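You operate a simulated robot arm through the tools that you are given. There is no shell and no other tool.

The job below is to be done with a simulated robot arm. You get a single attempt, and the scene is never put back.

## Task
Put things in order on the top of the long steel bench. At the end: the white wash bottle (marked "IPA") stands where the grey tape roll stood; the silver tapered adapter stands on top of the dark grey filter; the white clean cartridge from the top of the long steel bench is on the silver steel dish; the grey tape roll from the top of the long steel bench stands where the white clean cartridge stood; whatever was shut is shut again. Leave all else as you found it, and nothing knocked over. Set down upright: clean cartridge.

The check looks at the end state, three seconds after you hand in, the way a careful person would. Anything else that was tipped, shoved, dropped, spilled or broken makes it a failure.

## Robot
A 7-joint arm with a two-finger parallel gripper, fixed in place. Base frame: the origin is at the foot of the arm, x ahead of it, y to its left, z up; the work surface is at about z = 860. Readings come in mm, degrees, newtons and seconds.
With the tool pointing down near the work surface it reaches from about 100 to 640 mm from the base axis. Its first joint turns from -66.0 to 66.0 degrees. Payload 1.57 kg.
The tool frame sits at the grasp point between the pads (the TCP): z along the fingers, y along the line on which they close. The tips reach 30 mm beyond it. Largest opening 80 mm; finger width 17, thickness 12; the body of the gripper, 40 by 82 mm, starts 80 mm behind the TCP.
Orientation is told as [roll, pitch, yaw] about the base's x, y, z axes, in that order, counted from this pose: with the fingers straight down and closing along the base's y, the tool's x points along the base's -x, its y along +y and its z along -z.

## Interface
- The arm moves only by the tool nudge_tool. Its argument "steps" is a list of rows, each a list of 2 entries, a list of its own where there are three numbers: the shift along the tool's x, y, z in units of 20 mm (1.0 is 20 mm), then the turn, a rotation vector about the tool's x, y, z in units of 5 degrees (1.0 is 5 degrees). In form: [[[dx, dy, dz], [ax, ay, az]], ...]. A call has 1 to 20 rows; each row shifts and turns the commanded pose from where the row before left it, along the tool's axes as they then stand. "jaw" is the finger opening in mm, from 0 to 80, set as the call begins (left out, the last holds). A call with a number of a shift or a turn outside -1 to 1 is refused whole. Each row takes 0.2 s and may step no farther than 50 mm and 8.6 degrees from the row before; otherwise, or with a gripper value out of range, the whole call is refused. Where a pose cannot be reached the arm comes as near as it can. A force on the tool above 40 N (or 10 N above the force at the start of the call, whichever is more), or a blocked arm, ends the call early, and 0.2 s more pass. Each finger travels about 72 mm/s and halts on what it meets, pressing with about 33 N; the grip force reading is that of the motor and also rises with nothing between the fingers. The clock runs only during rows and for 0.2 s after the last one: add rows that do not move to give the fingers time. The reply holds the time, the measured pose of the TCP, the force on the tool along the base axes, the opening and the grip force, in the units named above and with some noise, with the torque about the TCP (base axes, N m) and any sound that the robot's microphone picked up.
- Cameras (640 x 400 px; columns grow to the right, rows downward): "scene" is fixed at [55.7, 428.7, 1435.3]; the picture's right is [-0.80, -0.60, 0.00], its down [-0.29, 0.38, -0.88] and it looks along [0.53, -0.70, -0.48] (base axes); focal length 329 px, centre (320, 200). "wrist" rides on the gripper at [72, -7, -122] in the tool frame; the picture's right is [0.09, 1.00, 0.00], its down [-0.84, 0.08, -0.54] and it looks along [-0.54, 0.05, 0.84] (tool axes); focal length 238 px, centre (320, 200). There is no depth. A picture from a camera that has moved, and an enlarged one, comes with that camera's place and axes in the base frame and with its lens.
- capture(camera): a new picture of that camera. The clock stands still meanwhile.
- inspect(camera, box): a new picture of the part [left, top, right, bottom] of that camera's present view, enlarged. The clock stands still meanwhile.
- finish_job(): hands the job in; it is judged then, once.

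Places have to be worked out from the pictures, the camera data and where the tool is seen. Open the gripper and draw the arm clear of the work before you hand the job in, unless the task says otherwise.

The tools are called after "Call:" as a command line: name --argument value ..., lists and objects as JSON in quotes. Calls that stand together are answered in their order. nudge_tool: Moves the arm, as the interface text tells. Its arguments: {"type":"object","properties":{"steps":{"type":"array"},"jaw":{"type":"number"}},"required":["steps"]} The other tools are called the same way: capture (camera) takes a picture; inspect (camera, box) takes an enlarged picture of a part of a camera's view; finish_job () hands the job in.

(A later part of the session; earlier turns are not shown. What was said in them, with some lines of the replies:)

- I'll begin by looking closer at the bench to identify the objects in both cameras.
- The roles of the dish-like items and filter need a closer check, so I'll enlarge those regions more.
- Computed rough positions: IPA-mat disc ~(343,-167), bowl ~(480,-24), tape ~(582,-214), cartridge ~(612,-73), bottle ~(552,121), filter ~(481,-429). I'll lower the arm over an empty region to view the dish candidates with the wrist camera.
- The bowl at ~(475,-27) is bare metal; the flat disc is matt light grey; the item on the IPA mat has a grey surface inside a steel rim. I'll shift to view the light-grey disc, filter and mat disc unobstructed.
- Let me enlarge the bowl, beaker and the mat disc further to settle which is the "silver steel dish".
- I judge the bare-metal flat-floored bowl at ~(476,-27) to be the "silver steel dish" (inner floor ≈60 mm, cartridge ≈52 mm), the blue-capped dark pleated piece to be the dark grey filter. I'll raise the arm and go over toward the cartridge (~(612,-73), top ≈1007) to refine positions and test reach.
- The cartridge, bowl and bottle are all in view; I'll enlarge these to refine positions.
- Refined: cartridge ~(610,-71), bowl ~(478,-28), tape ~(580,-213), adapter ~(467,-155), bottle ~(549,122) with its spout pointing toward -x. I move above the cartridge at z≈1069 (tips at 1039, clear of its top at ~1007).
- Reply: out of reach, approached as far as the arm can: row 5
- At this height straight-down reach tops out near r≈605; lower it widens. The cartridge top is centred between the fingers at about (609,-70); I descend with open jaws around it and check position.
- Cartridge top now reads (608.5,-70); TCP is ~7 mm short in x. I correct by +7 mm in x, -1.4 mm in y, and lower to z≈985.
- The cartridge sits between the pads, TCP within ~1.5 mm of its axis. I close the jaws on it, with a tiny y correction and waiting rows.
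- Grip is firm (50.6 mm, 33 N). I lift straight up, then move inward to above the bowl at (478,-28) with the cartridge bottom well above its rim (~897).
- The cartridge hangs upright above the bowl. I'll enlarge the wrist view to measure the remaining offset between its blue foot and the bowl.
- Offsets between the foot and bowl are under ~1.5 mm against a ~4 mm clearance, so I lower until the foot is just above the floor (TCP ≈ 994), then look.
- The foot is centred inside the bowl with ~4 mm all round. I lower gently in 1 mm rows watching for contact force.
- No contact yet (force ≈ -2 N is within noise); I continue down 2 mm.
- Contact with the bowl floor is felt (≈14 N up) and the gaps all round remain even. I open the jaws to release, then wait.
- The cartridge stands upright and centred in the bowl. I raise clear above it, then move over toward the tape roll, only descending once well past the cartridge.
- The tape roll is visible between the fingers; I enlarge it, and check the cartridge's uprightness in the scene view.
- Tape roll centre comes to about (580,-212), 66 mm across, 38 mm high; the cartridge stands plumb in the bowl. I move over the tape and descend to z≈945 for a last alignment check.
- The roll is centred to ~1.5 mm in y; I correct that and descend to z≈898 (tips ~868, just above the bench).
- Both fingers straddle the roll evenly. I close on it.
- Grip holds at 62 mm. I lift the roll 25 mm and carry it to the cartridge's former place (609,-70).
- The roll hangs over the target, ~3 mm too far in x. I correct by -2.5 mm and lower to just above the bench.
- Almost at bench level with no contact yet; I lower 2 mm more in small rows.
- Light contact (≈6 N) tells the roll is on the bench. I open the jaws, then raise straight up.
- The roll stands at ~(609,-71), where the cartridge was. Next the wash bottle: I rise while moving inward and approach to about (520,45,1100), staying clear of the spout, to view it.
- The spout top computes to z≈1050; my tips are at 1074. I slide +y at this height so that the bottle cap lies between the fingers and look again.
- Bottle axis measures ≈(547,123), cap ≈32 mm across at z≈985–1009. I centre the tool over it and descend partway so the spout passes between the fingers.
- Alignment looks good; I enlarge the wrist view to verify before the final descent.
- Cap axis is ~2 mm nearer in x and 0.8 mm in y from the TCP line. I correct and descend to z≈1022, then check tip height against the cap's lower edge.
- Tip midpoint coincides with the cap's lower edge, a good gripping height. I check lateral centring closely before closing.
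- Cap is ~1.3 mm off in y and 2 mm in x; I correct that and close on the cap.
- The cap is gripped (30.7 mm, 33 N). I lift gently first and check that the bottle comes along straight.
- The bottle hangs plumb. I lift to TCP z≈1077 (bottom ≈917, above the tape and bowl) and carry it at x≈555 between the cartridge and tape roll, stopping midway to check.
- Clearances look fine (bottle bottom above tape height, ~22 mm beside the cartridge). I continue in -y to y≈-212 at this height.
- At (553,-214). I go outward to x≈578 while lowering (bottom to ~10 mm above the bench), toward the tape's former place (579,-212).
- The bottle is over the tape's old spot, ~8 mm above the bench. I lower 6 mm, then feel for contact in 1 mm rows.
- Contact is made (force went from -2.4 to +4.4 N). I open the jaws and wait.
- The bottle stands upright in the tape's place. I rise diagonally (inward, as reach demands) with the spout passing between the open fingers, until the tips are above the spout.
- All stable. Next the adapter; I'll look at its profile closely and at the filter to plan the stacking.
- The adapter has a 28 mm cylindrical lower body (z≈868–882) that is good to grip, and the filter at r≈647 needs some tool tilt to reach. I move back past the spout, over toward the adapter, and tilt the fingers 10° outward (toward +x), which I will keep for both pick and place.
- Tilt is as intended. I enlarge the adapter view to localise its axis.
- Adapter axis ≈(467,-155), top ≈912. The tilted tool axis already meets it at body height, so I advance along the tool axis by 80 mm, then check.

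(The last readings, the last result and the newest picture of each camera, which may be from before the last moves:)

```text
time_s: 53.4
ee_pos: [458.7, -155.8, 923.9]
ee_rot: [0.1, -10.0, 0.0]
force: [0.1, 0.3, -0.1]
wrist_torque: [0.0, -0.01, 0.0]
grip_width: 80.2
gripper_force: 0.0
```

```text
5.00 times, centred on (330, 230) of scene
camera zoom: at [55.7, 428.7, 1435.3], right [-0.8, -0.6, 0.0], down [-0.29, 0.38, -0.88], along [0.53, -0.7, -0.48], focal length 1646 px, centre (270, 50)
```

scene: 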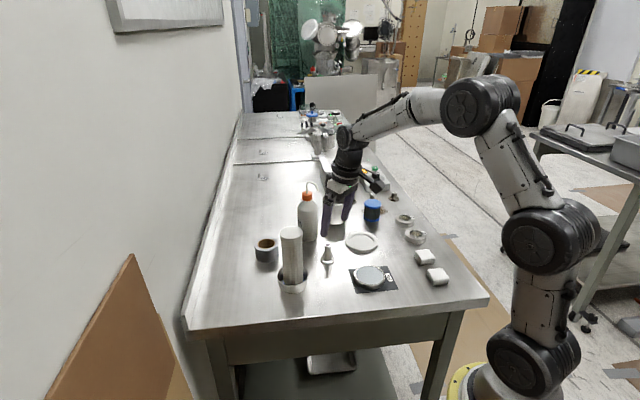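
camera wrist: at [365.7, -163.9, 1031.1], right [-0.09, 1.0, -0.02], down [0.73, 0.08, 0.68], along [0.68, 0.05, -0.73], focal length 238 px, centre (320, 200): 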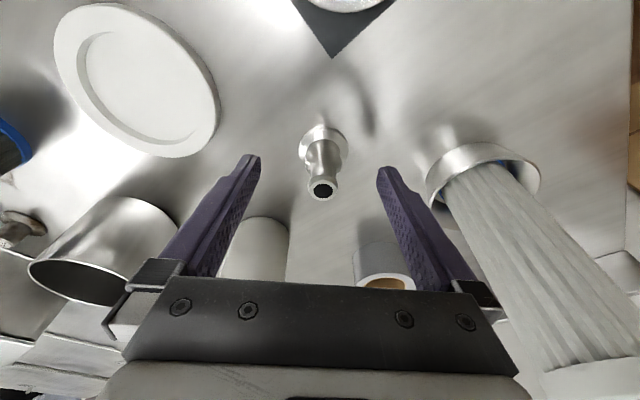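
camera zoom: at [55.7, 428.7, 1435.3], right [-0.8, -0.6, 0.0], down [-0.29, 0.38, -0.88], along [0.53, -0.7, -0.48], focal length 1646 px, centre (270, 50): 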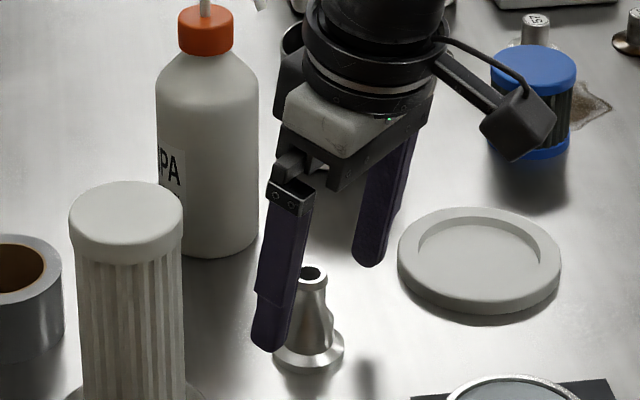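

Adapter lies between the fingers. I advance the remaining ~21 mm with a small +y correction so the tips sit just above its flange.

Call:
nudge_tool --steps '[[[0, 0.03, 0.5], [0, 0, 0]], [[0, 0, 0.5], [0, 0, 0]], [[0, 0, 0.03], [0, 0, 0]], [[0, 0, 0], [0, 0, 0]]]'

Call:
inspect --camera "wrist" --box '[230, 120, 410, 240]'

Call:
inspect --camera "scene" --box '[300, 210, 360, 270]'

```text
time_s: 54.4
ee_pos: [460.6, -154.3, 903.5]
ee_rot: [0.0, -10.1, 0.1]
force: [0.5, 0.0, -0.4]
wrist_torque: [-0.02, 0.01, 0.0]
grip_width: 80.3
gripper_force: 0.1
```

```text
3.33 times, centred on (320, 180) of wrist
camera zoom: at [367.7, -162.2, 1011.0], right [-0.09, 1.0, -0.02], down [0.73, 0.08, 0.68], along [0.68, 0.05, -0.73], focal length 794 px, centre (320, 267)
```

zoom: 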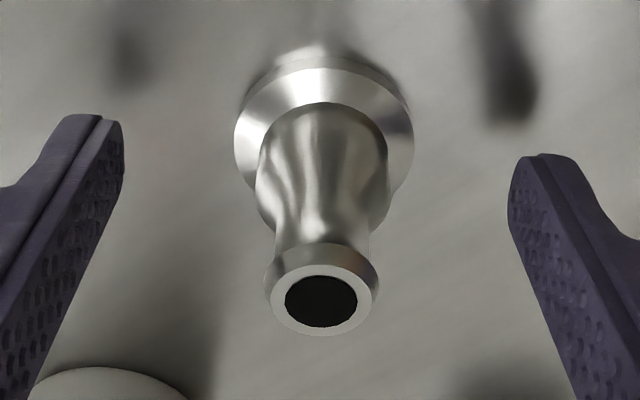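

```text
6.67 times, centred on (330, 240) of scene
camera zoom: at [55.7, 428.7, 1435.3], right [-0.8, -0.6, 0.0], down [-0.29, 0.38, -0.88], along [0.53, -0.7, -0.48], focal length 2194 px, centre (253, -67)
```

zoom: 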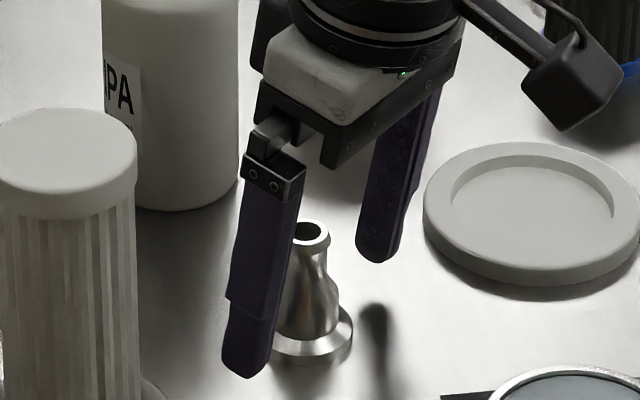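

Tips look very near the flange, so I back off 2 mm along the tool axis and then close on the adapter's cylindrical body.

Call:
nudge_tool --steps '[[[0, 0, -0.1], [0, 0, 0]], [[0, 0, 0], [0, 0, 0]]]'

Call:
nudge_tool --steps '[[[0, 0, 0], [0, 0, 0]], [[0, 0, 0], [0, 0, 0]], [[0, 0, 0], [0, 0, 0]], [[0, 0, 0], [0, 0, 0]]]' --jaw 20

Call:
inspect --camera "wrist" --box '[230, 120, 410, 240]'

Call:
inspect --camera "scene" --box '[300, 210, 360, 270]'

```text
time_s: 55.0
ee_pos: [460.5, -155.4, 906.5]
ee_rot: [0.0, -10.0, -0.1]
force: [-0.4, 0.5, -0.2]
wrist_torque: [0.03, -0.01, 0.0]
grip_width: 79.9
gripper_force: 0.0
```

```text
time_s: 56.0
ee_pos: [460.6, -155.0, 905.8]
ee_rot: [0.0, -10.0, 0.0]
force: [-0.1, -0.4, 1.3]
wrist_torque: [-0.04, 0.03, 0.0]
grip_width: 26.7
gripper_force: 33.0
```

```text
3.33 times, centred on (320, 180) of wrist
camera zoom: at [367.5, -162.4, 1013.8], right [-0.09, 1.0, -0.02], down [0.73, 0.08, 0.68], along [0.68, 0.05, -0.73], focal length 794 px, centre (320, 267)
```

zoom: 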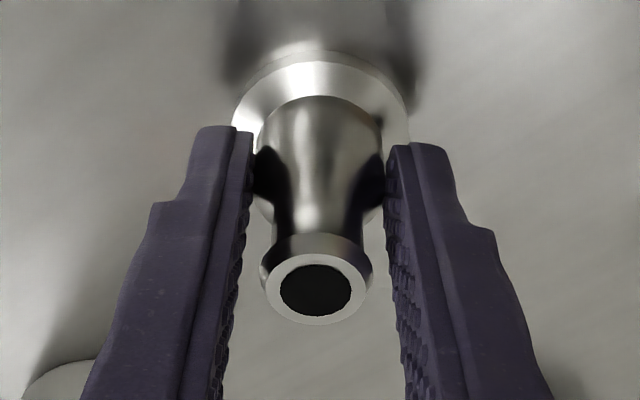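

```text
6.67 times, centred on (330, 240) of scene
camera zoom: at [55.7, 428.7, 1435.3], right [-0.8, -0.6, 0.0], down [-0.29, 0.38, -0.88], along [0.53, -0.7, -0.48], focal length 2194 px, centre (253, -67)
```

zoom: 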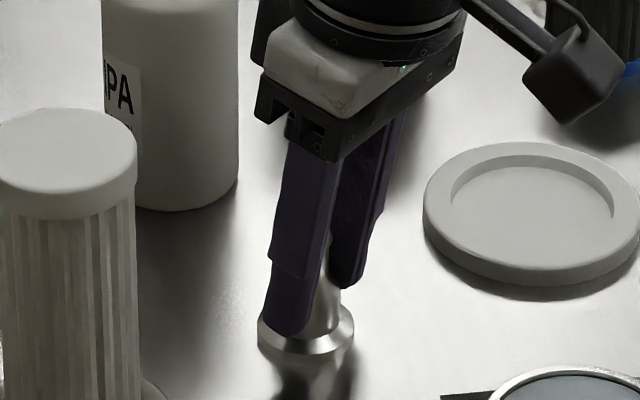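

Adapter is gripped (26.7 mm). I lift it 75 mm straight up in base frame, then check it came along upright.

Call:
nudge_tool --steps '[[[-0.065, 0, -0.37], [0, 0, 0]], [[-0.13, 0, -0.739], [0, 0, 0]], [[-0.13, 0, -0.739], [0, 0, 0]], [[-0.13, 0, -0.739], [0, 0, 0]], [[-0.13, 0, -0.739], [0, 0, 0]], [[-0.065, 0, -0.37], [0, 0, 0]], [[0, 0, 0], [0, 0, 0]]]'

Call:
inspect --camera "scene" --box '[290, 180, 380, 270]'

Call:
capture --camera "wrist"

```text
time_s: 57.6
ee_pos: [459.7, -154.1, 982.0]
ee_rot: [0.0, -10.0, 0.0]
force: [0.0, 0.8, -1.0]
wrist_torque: [0.02, 0.02, 0.0]
grip_width: 26.6
gripper_force: 32.5
```

```text
4.44 times, centred on (335, 225) of scene
camera zoom: at [55.7, 428.7, 1435.3], right [-0.8, -0.6, 0.0], down [-0.29, 0.38, -0.88], along [0.53, -0.7, -0.48], focal length 1463 px, centre (253, 89)
```

zoom: 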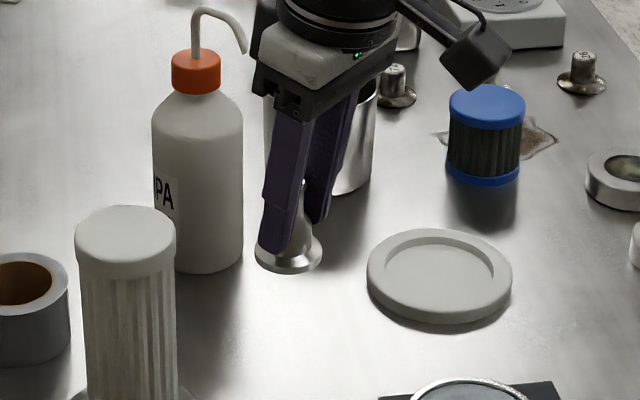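

```text
taken
camera wrist: at [367.5, -160.6, 1089.7], right [-0.09, 1.0, -0.02], down [0.73, 0.08, 0.68], along [0.68, 0.05, -0.73], focal length 238 px, centre (320, 200)
```

wrist: 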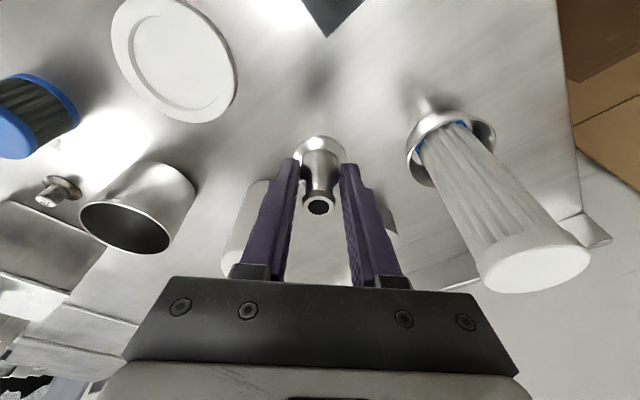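

Adapter is held upright. I carry it in -y toward the filter, stopping at y≈-390 to examine alignment.

Call:
nudge_tool --steps '[[[0, -0.5, 0], [0, 0, 0]], [[-0.04, -0.93, 0.007], [0, 0, 0]], [[-0.04, -0.93, 0.007], [0, 0, 0]], [[-0.04, -0.93, 0.007], [0, 0, 0]], [[-0.04, -0.93, 0.007], [0, 0, 0]], [[-0.04, -0.93, 0.007], [0, 0, 0]], [[-0.04, -0.93, 0.007], [0, 0, 0]], [[-0.04, -0.93, 0.007], [0, 0, 0]], [[-0.04, -0.93, 0.007], [0, 0, 0]], [[-0.04, -0.93, 0.007], [0, 0, 0]], [[-0.04, -0.93, 0.007], [0, 0, 0]], [[-0.04, -0.93, 0.007], [0, 0, 0]], [[-0.04, -0.93, 0.007], [0, 0, 0]], [[0, 0, 0], [0, 0, 0]]]'

Call:
capture --camera "wrist"

Call:
capture --camera "scene"

```text
time_s: 60.6
ee_pos: [469.4, -390.1, 983.0]
ee_rot: [0.0, -9.9, 0.0]
force: [0.1, 0.5, -1.0]
wrist_torque: [0.01, 0.03, 0.03]
grip_width: 26.4
gripper_force: 32.7
```

```text
taken
camera wrist: at [377.5, -395.6, 1090.0], right [-0.09, 1.0, -0.02], down [0.73, 0.08, 0.68], along [0.68, 0.05, -0.73], focal length 238 px, centre (320, 200)
```

wrist: 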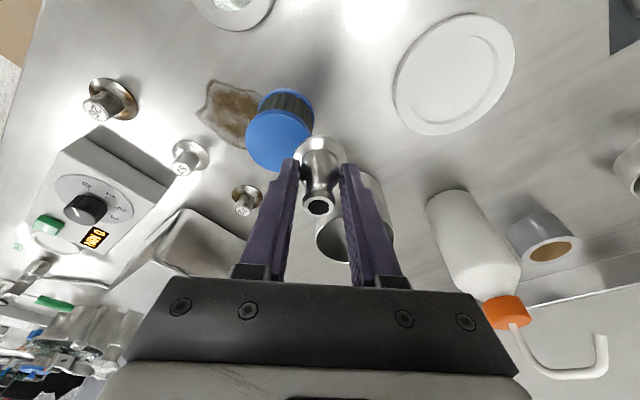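

```text
taken
```

scene: 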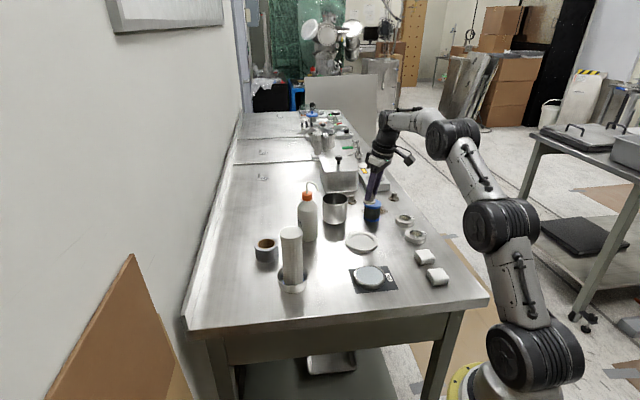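

The filter is visible just ahead; I enlarge it in both cameras to get its centre and top height.

Call:
inspect --camera "wrist" --box '[230, 70, 360, 220]'

Call:
inspect --camera "scene" --box '[345, 165, 405, 230]'

```text
2.67 times, centred on (295, 145) of wrist
camera zoom: at [377.5, -395.6, 1090.0], right [-0.09, 1.0, -0.02], down [0.73, 0.08, 0.68], along [0.68, 0.05, -0.73], focal length 636 px, centre (387, 347)
```

zoom: 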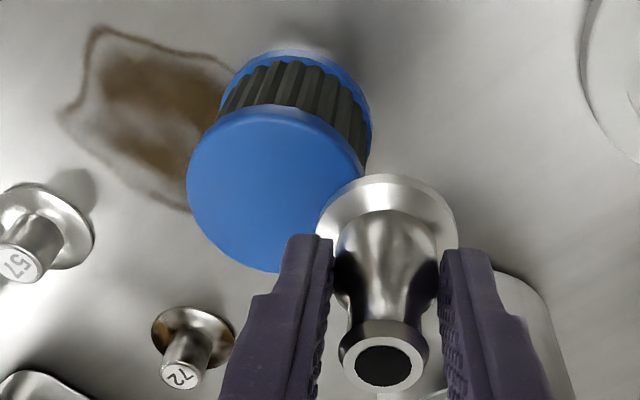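

```text
6.15 times, centred on (375, 198) of scene
camera zoom: at [55.7, 428.7, 1435.3], right [-0.8, -0.6, 0.0], down [-0.29, 0.38, -0.88], along [0.53, -0.7, -0.48], focal length 2025 px, centre (-18, 215)
```

zoom: 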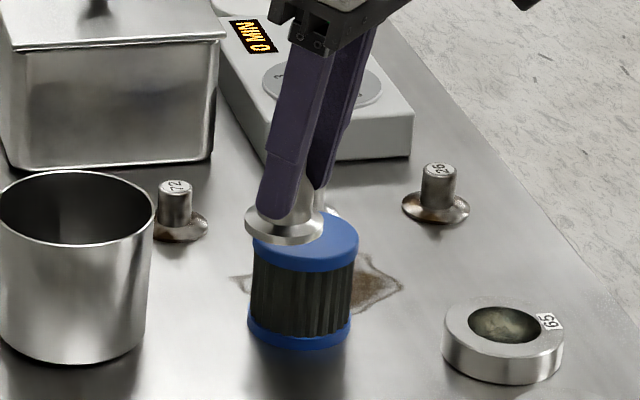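

Filter: centre ≈(481,-425), top ≈908, 56 mm across; adapter axis now ≈(475.5,-390.5), base at ≈937. I shift +5.5 mm in x and -35 mm in y to stand over it.

Call:
nudge_tool --steps '[[[-0.09, -0.6, 0.016], [0, 0, 0]], [[-0.09, -0.6, 0.016], [0, 0, 0]], [[-0.09, -0.54, 0.016], [0, 0, 0]], [[0, 0, 0], [0, 0, 0]]]'

Call:
inspect --camera "wrist" --box '[260, 90, 380, 220]'

Call:
inspect --camera "scene" --box '[345, 165, 405, 230]'

```text
time_s: 61.6
ee_pos: [475.6, -422.5, 982.4]
ee_rot: [0.0, -10.1, -0.1]
force: [-0.1, 0.2, -1.3]
wrist_torque: [0.03, 0.02, 0.01]
grip_width: 26.5
gripper_force: 33.2
```

```text
3.08 times, centred on (320, 155) of wrist
camera zoom: at [383.8, -429.9, 1090.6], right [-0.09, 1.0, -0.02], down [0.73, 0.08, 0.68], along [0.68, 0.05, -0.73], focal length 733 px, centre (320, 338)
```

zoom: 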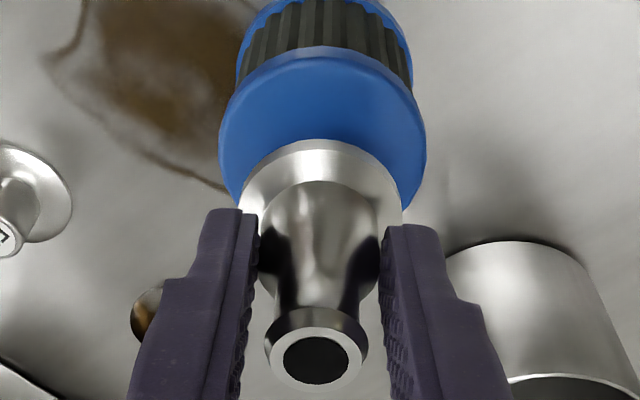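

```text
6.15 times, centred on (375, 198) of scene
camera zoom: at [55.7, 428.7, 1435.3], right [-0.8, -0.6, 0.0], down [-0.29, 0.38, -0.88], along [0.53, -0.7, -0.48], focal length 2025 px, centre (-18, 215)
```

zoom: 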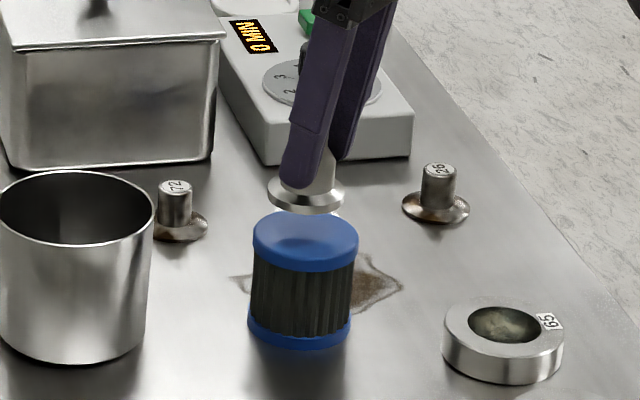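

Adapter and filter axes agree within ~2–3 mm (flange radius 20 on a 28 mm radius top). I nudge x by -1.5 mm and lower 18 mm, then feel for contact.

Call:
nudge_tool --steps '[[[0.161, 0.015, 0.48], [0, 0, 0]], [[0.07, 0, 0.394], [0, 0, 0]], [[0, 0, 0], [0, 0, 0]]]'

Call:
inspect --camera "scene" --box '[345, 165, 405, 230]'

Call:
inspect --camera "wrist" --box '[260, 90, 380, 220]'

```text
time_s: 62.4
ee_pos: [474.6, -421.3, 964.0]
ee_rot: [0.0, -10.0, 0.0]
force: [0.0, -0.7, -0.6]
wrist_torque: [0.0, 0.0, -0.01]
grip_width: 26.5
gripper_force: 32.6
```

```text
6.15 times, centred on (375, 198) of scene
camera zoom: at [55.7, 428.7, 1435.3], right [-0.8, -0.6, 0.0], down [-0.29, 0.38, -0.88], along [0.53, -0.7, -0.48], focal length 2025 px, centre (-18, 215)
```

zoom: 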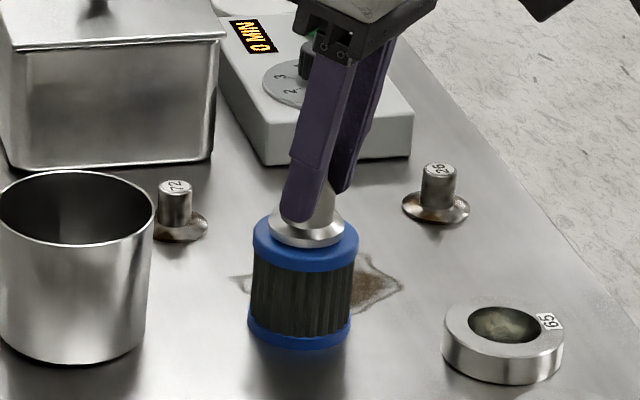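

```text
3.08 times, centred on (320, 155) of wrist
camera zoom: at [381.5, -428.7, 1072.1], right [-0.09, 1.0, -0.02], down [0.73, 0.08, 0.68], along [0.68, 0.05, -0.73], focal length 733 px, centre (320, 338)
```

zoom: 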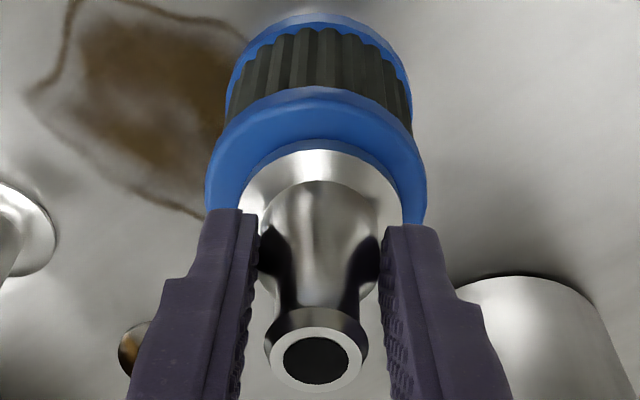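

Very near contact. I lower in 1 mm rows (with -1 mm x trim) watching the force.

Call:
nudge_tool --steps '[[[0.058, 0, 0.04], [0, 0, 0]], [[0.009, 0, 0.049], [0, 0, 0]], [[0.009, 0, 0.049], [0, 0, 0]], [[0, 0, 0], [0, 0, 0]]]'

```text
time_s: 63.4
ee_pos: [473.2, -421.2, 961.4]
ee_rot: [0.0, -10.0, 0.0]
force: [-0.8, -0.1, 0.9]
wrist_torque: [0.02, 0.05, 0.0]
grip_width: 26.6
gripper_force: 32.9
```

Call:
nudge_tool --steps '[[[0.009, 0, 0.049], [0, 0, 0]], [[0.009, 0, 0.049], [0, 0, 0]], [[0, 0, 0], [0, 0, 0]]]'

```text
time_s: 64.2
ee_pos: [472.4, -422.0, 961.0]
ee_rot: [-0.2, -10.4, 0.1]
force: [1.1, 5.2, 13.1]
wrist_torque: [0.2, -0.08, 0.05]
grip_width: 26.8
gripper_force: 32.7
```

Contact (≈13 N) means the flange rests on the filter top. I back off ~0.8 mm to relax the strain and look before releasing.

Call:
nudge_tool --steps '[[[-0.007, 0, -0.04], [0, 0, 0]], [[0, 0, 0], [0, 0, 0]]]'

Call:
inspect --camera "scene" --box '[355, 175, 395, 225]'

Call:
inspect --camera "wrist" --box '[260, 90, 380, 220]'

```text
time_s: 64.8
ee_pos: [473.6, -422.7, 961.0]
ee_rot: [-0.2, -10.2, 0.0]
force: [3.1, 3.5, 17.1]
wrist_torque: [0.19, -0.27, 0.04]
grip_width: 26.7
gripper_force: 32.4
```

```text
8.00 times, centred on (375, 200) of scene
camera zoom: at [55.5, 429.0, 1435.2], right [-0.8, -0.6, 0.0], down [-0.29, 0.38, -0.88], along [0.53, -0.7, -0.48], focal length 2633 px, centre (-120, 200)
```

zoom: 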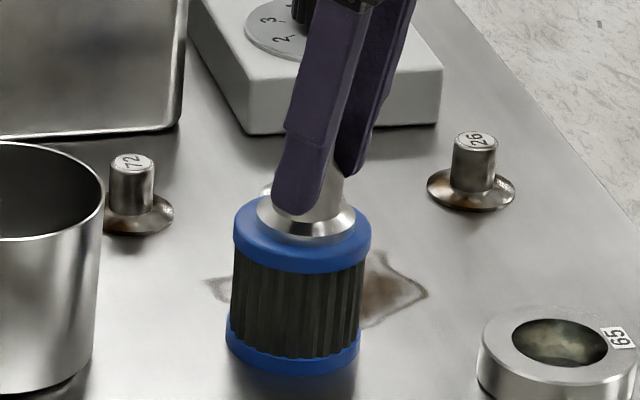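

```text
3.08 times, centred on (320, 155) of wrist
camera zoom: at [379.9, -429.9, 1069.3], right [-0.09, 1.0, -0.02], down [0.73, 0.08, 0.68], along [0.68, 0.05, -0.73], focal length 733 px, centre (320, 338)
```

zoom: 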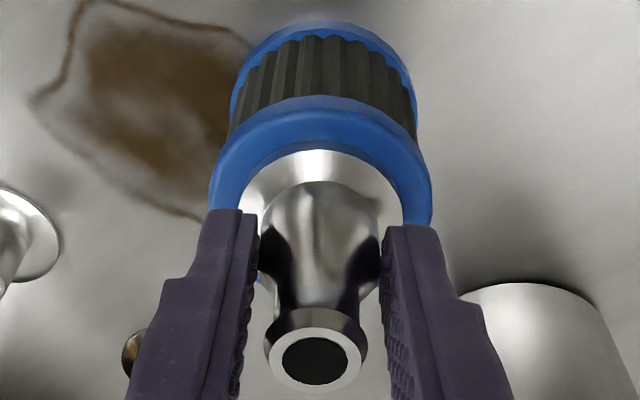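

Force still reads ~17 N, so I back off another ~1.2 mm and settle.

Call:
nudge_tool --steps '[[[-0.01, 0, -0.059], [0, 0, 0]], [[0, 0, 0], [0, 0, 0]], [[0, 0, 0], [0, 0, 0]]]'

```text
time_s: 65.6
ee_pos: [472.3, -424.1, 961.8]
ee_rot: [-0.1, -10.0, -0.1]
force: [4.0, -0.7, 13.0]
wrist_torque: [-0.07, -0.34, 0.03]
grip_width: 26.7
gripper_force: 32.9
```

Residual 13 N remains; one more 0.7 mm back-off.

Call:
nudge_tool --steps '[[[-0.006, 0, -0.034], [0, 0, 0]], [[0, 0, 0], [0, 0, 0]]]'

Call:
inspect --camera "scene" --box '[355, 175, 395, 225]'

Call:
inspect --camera "wrist" --box '[260, 90, 380, 220]'

```text
time_s: 66.2
ee_pos: [472.6, -423.6, 962.2]
ee_rot: [0.0, -9.9, 0.0]
force: [3.1, -2.3, 11.8]
wrist_torque: [-0.1, -0.28, -0.01]
grip_width: 26.8
gripper_force: 32.9
```

```text
8.00 times, centred on (375, 200) of scene
camera zoom: at [55.6, 428.8, 1435.2], right [-0.8, -0.6, 0.0], down [-0.29, 0.38, -0.88], along [0.53, -0.7, -0.48], focal length 2633 px, centre (-120, 200)
```

zoom: 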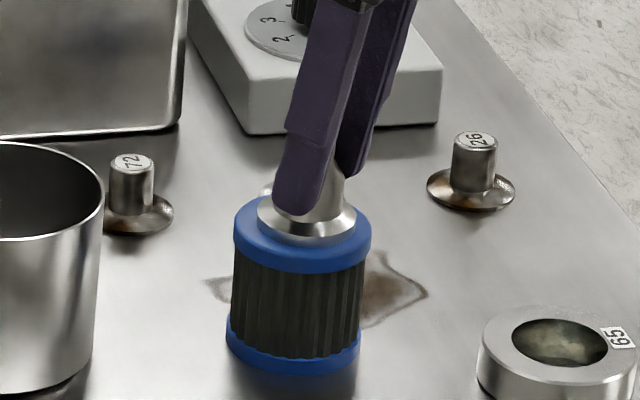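

```text
3.08 times, centred on (320, 155) of wrist
camera zoom: at [379.8, -429.9, 1069.6], right [-0.09, 1.0, -0.02], down [0.73, 0.08, 0.68], along [0.68, 0.05, -0.73], focal length 733 px, centre (320, 338)
```

zoom: 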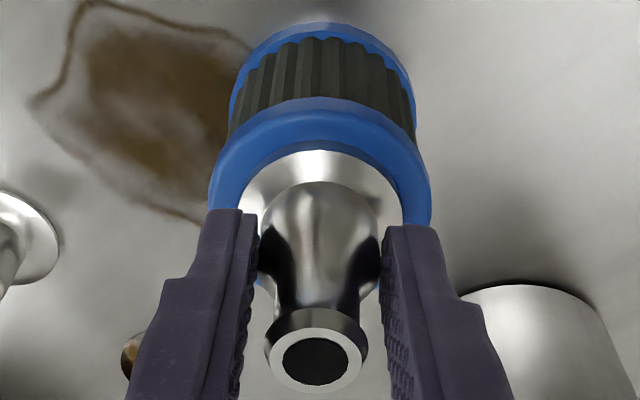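

Force falls slowly; I back off 1 mm more and let it settle before opening.

Call:
nudge_tool --steps '[[[-0.009, 0, -0.049], [0, 0, 0]], [[0, 0, 0], [0, 0, 0]], [[0, 0, 0], [0, 0, 0]]]'

```text
time_s: 67.0
ee_pos: [472.4, -423.1, 960.3]
ee_rot: [0.0, -9.9, 0.0]
force: [0.6, -2.1, 8.4]
wrist_torque: [-0.13, -0.12, 0.05]
grip_width: 26.8
gripper_force: 32.7
```

Down to 8 N with negligible side force. I open the jaws to release the adapter.

Call:
nudge_tool --steps '[[[0, 0, 0], [0, 0, 0]], [[0, 0, 0], [0, 0, 0]], [[0, 0, 0], [0, 0, 0]], [[0, 0, 0], [0, 0, 0]]]' --jaw 70

Call:
inspect --camera "scene" --box '[345, 165, 405, 230]'

Call:
inspect --camera "wrist" --box '[240, 90, 400, 230]'

```text
time_s: 68.0
ee_pos: [472.9, -421.9, 961.1]
ee_rot: [0.0, -10.0, 0.1]
force: [-0.3, -0.4, -0.2]
wrist_torque: [-0.04, -0.01, 0.02]
grip_width: 69.9
gripper_force: 0.1
```

```text
6.15 times, centred on (375, 198) of scene
camera zoom: at [55.7, 428.7, 1435.3], right [-0.8, -0.6, 0.0], down [-0.29, 0.38, -0.88], along [0.53, -0.7, -0.48], focal length 2025 px, centre (-18, 215)
```

zoom: 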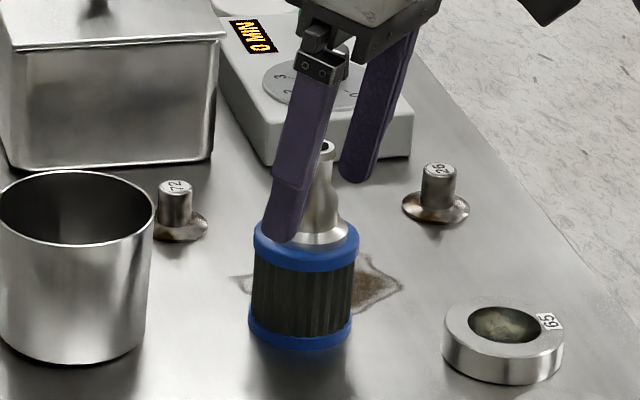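

```text
2.86 times, centred on (320, 160) of wrist
camera zoom: at [380.1, -430.0, 1069.9], right [-0.09, 1.0, -0.02], down [0.73, 0.08, 0.68], along [0.68, 0.05, -0.73], focal length 681 px, centre (320, 314)
```

zoom: 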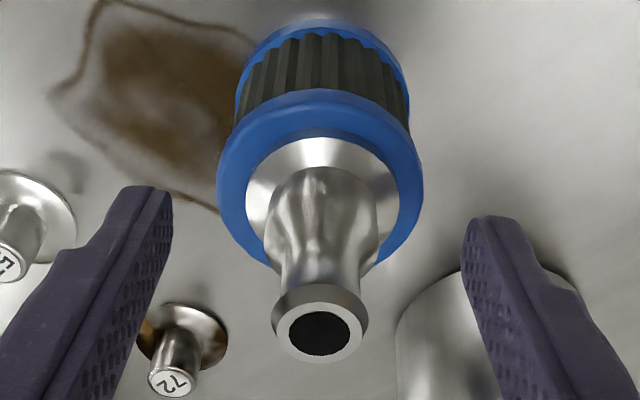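

The adapter stands centred and upright on the filter. I back the open fingers out along the tool axis until they are well above it.

Call:
nudge_tool --steps '[[[0, 0, -0.5], [0, 0, 0]], [[0, 0, -0.9], [0, 0, 0]], [[0, 0, -0.9], [0, 0, 0]], [[0, 0, -0.9], [0, 0, 0]], [[0, 0, -0.9], [0, 0, 0]], [[0, 0, 0], [0, 0, 0]]]'

Call:
capture --camera "wrist"

Call:
capture --camera "scene"

```text
time_s: 69.4
ee_pos: [459.4, -424.9, 1044.3]
ee_rot: [0.0, -10.0, 0.0]
force: [0.7, -0.7, -0.1]
wrist_torque: [0.01, -0.02, 0.01]
grip_width: 70.0
gripper_force: 0.2
```

```text
taken
camera wrist: at [366.7, -431.0, 1152.1], right [-0.09, 1.0, -0.02], down [0.73, 0.08, 0.68], along [0.68, 0.05, -0.73], focal length 238 px, centre (320, 200)
```

wrist: 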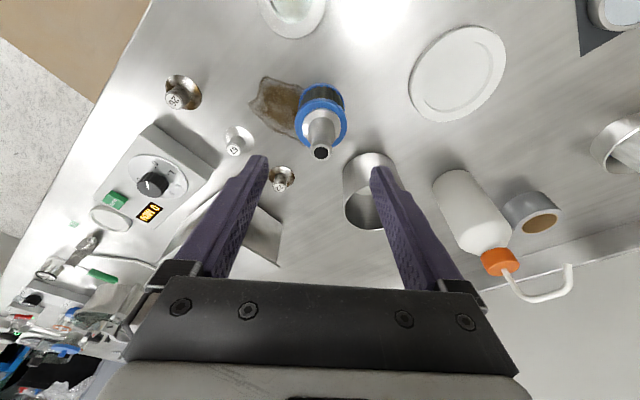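

```text
taken
```

scene: 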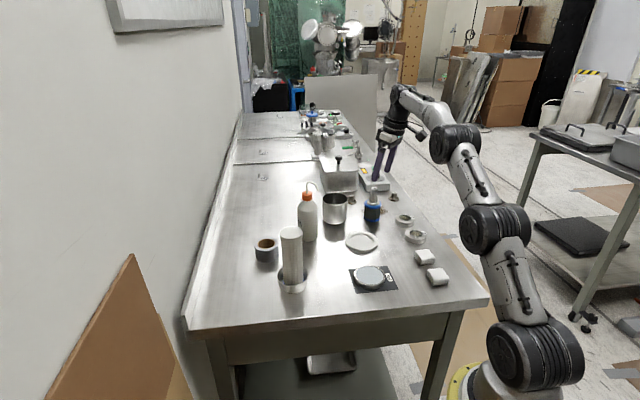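

Everything stands well. I level the tool, open fully and draw the arm back to its starting area, clear of the work.

Call:
nudge_tool --steps '[[[0, 0, -1], [0, 0, 0]], [[0, 0, -0.5], [0, 1, 0]], [[0, 0, -0.5], [0, 1, 0]], [[0.54, 0.96, -0.37], [0, 0, 0]], [[0.54, 0.96, -0.37], [0, 0, 0]], [[0.54, 0.96, -0.37], [0, 0, 0]], [[0.54, 0.96, -0.37], [0, 0, 0]], [[0.54, 0.96, -0.37], [0, 0, 0]], [[0.54, 0.96, -0.37], [0, 0, 0]], [[0.54, 0.96, -0.37], [0, 0, 0]], [[0.54, 0.96, -0.37], [0, 0, 0]], [[0.54, 0.96, -0.37], [0, 0, 0]], [[0.54, 0.96, -0.37], [0, 0, 0]], [[0.54, 0.96, -0.37], [0, 0, 0]], [[0.54, 0.96, -0.37], [0, 0, 0]], [[0, 0, 0], [0, 0, 0]]]' --jaw 80

Call:
capture --camera "scene"

Call:
capture --camera "wrist"

Call:
inspect --camera "scene" --box '[230, 160, 440, 310]'

```text
time_s: 72.8
ee_pos: [310.2, -180.6, 1164.3]
ee_rot: [0.0, 0.0, 0.0]
force: [0.3, -0.1, -1.1]
wrist_torque: [0.0, 0.02, 0.01]
grip_width: 80.1
gripper_force: 0.1
out of reach, approached as far as the arm can: row 2, 3
```

```text
taken
```

scene: 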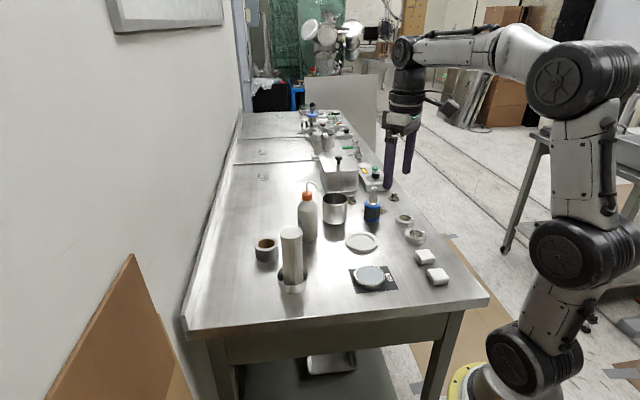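

```text
taken
camera wrist: at [235.6, -187.4, 1286.8], right [-0.09, 1.0, 0.0], down [0.84, 0.08, 0.54], along [0.54, 0.05, -0.84], focal length 238 px, centre (320, 200)
```

wrist: 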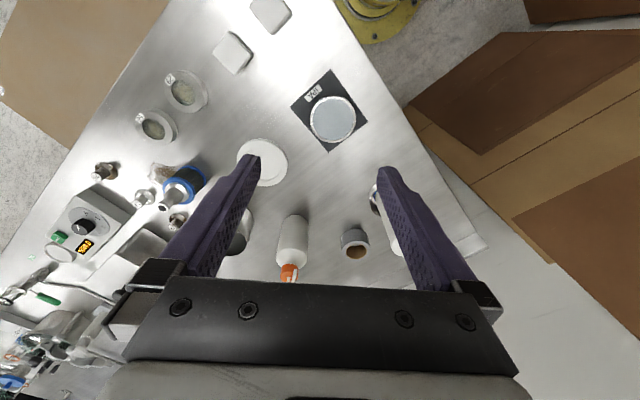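

```text
2.67 times, centred on (335, 235) of scene
camera zoom: at [55.7, 428.7, 1435.3], right [-0.8, -0.6, 0.0], down [-0.29, 0.38, -0.88], along [0.53, -0.7, -0.48], focal length 878 px, centre (280, 107)
```

zoom: 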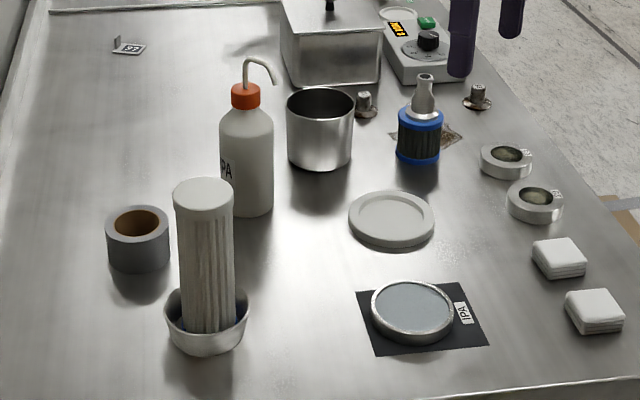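

All items look right and the filter has not shifted. I verify final positions with the same enlargements as at the start.

Call:
inspect --camera "scene" --box '[245, 195, 290, 270]'

Call:
inspect --camera "scene" --box '[260, 185, 350, 300]'

Call:
inspect --camera "scene" --box '[350, 175, 395, 230]'

```text
5.33 times, centred on (268, 232) of scene
camera zoom: at [55.7, 428.7, 1435.3], right [-0.8, -0.6, 0.0], down [-0.29, 0.38, -0.88], along [0.53, -0.7, -0.48], focal length 1755 px, centre (600, 27)
```

zoom: 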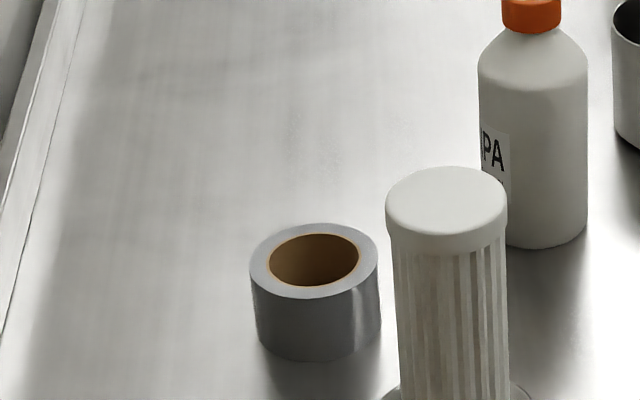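

```text
3.48 times, centred on (305, 242) of scene
camera zoom: at [55.7, 428.7, 1435.3], right [-0.8, -0.6, 0.0], down [-0.29, 0.38, -0.88], along [0.53, -0.7, -0.48], focal length 1145 px, centre (372, 52)
```

zoom: 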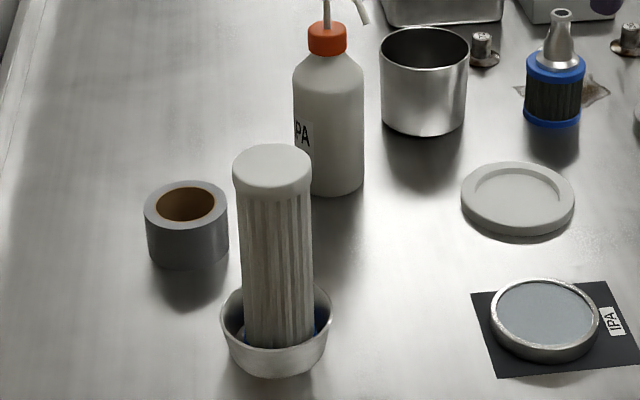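

```text
7.27 times, centred on (372, 202) of scene
camera zoom: at [55.7, 428.7, 1435.3], right [-0.8, -0.6, 0.0], down [-0.29, 0.38, -0.88], along [0.53, -0.7, -0.48], focal length 2394 px, centre (-62, 182)
```

zoom: 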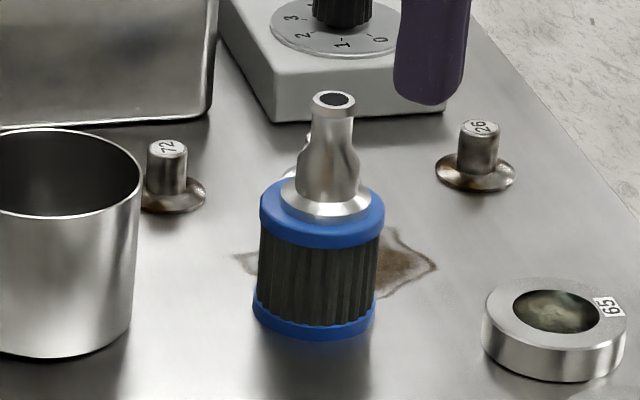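

Final check: the tape roll is within ~3 mm of the cartridge's old place, and the bottle stands in the tape's old place. The cartridge is upright in the steel dish, the adapter stands on the filter, the lidded box is untouched, and the arm is clear with its jaws open. I hand the job in.

Call:
finish_job

```text
The job is handed in.
```

The job is handed in, and everything is where you asked. The one judgement call was which object counts as the "silver steel dish".

- **Wash bottle:** it stands upright where the tape roll stood, about 2 mm off.
- **Tape roll:** it stands where the clean cartridge stood, about 3 mm off.
- **Clean cartridge:** it stands upright in the bare-metal round bowl. I took this bowl to be the silver steel dish. The other candidate was the shallow steel-rimmed dish on the mat marked "IPA". If you meant that one, this item is wrong.
- **Tapered adapter:** it stands roughly centred on top of the dark filter with blue caps, and the filter has not shifted.
- **Everything else:** I never opened the lidded box, and I saw nothing else moved or knocked over in the final pictures. The arm is back near its starting position with the gripper open.
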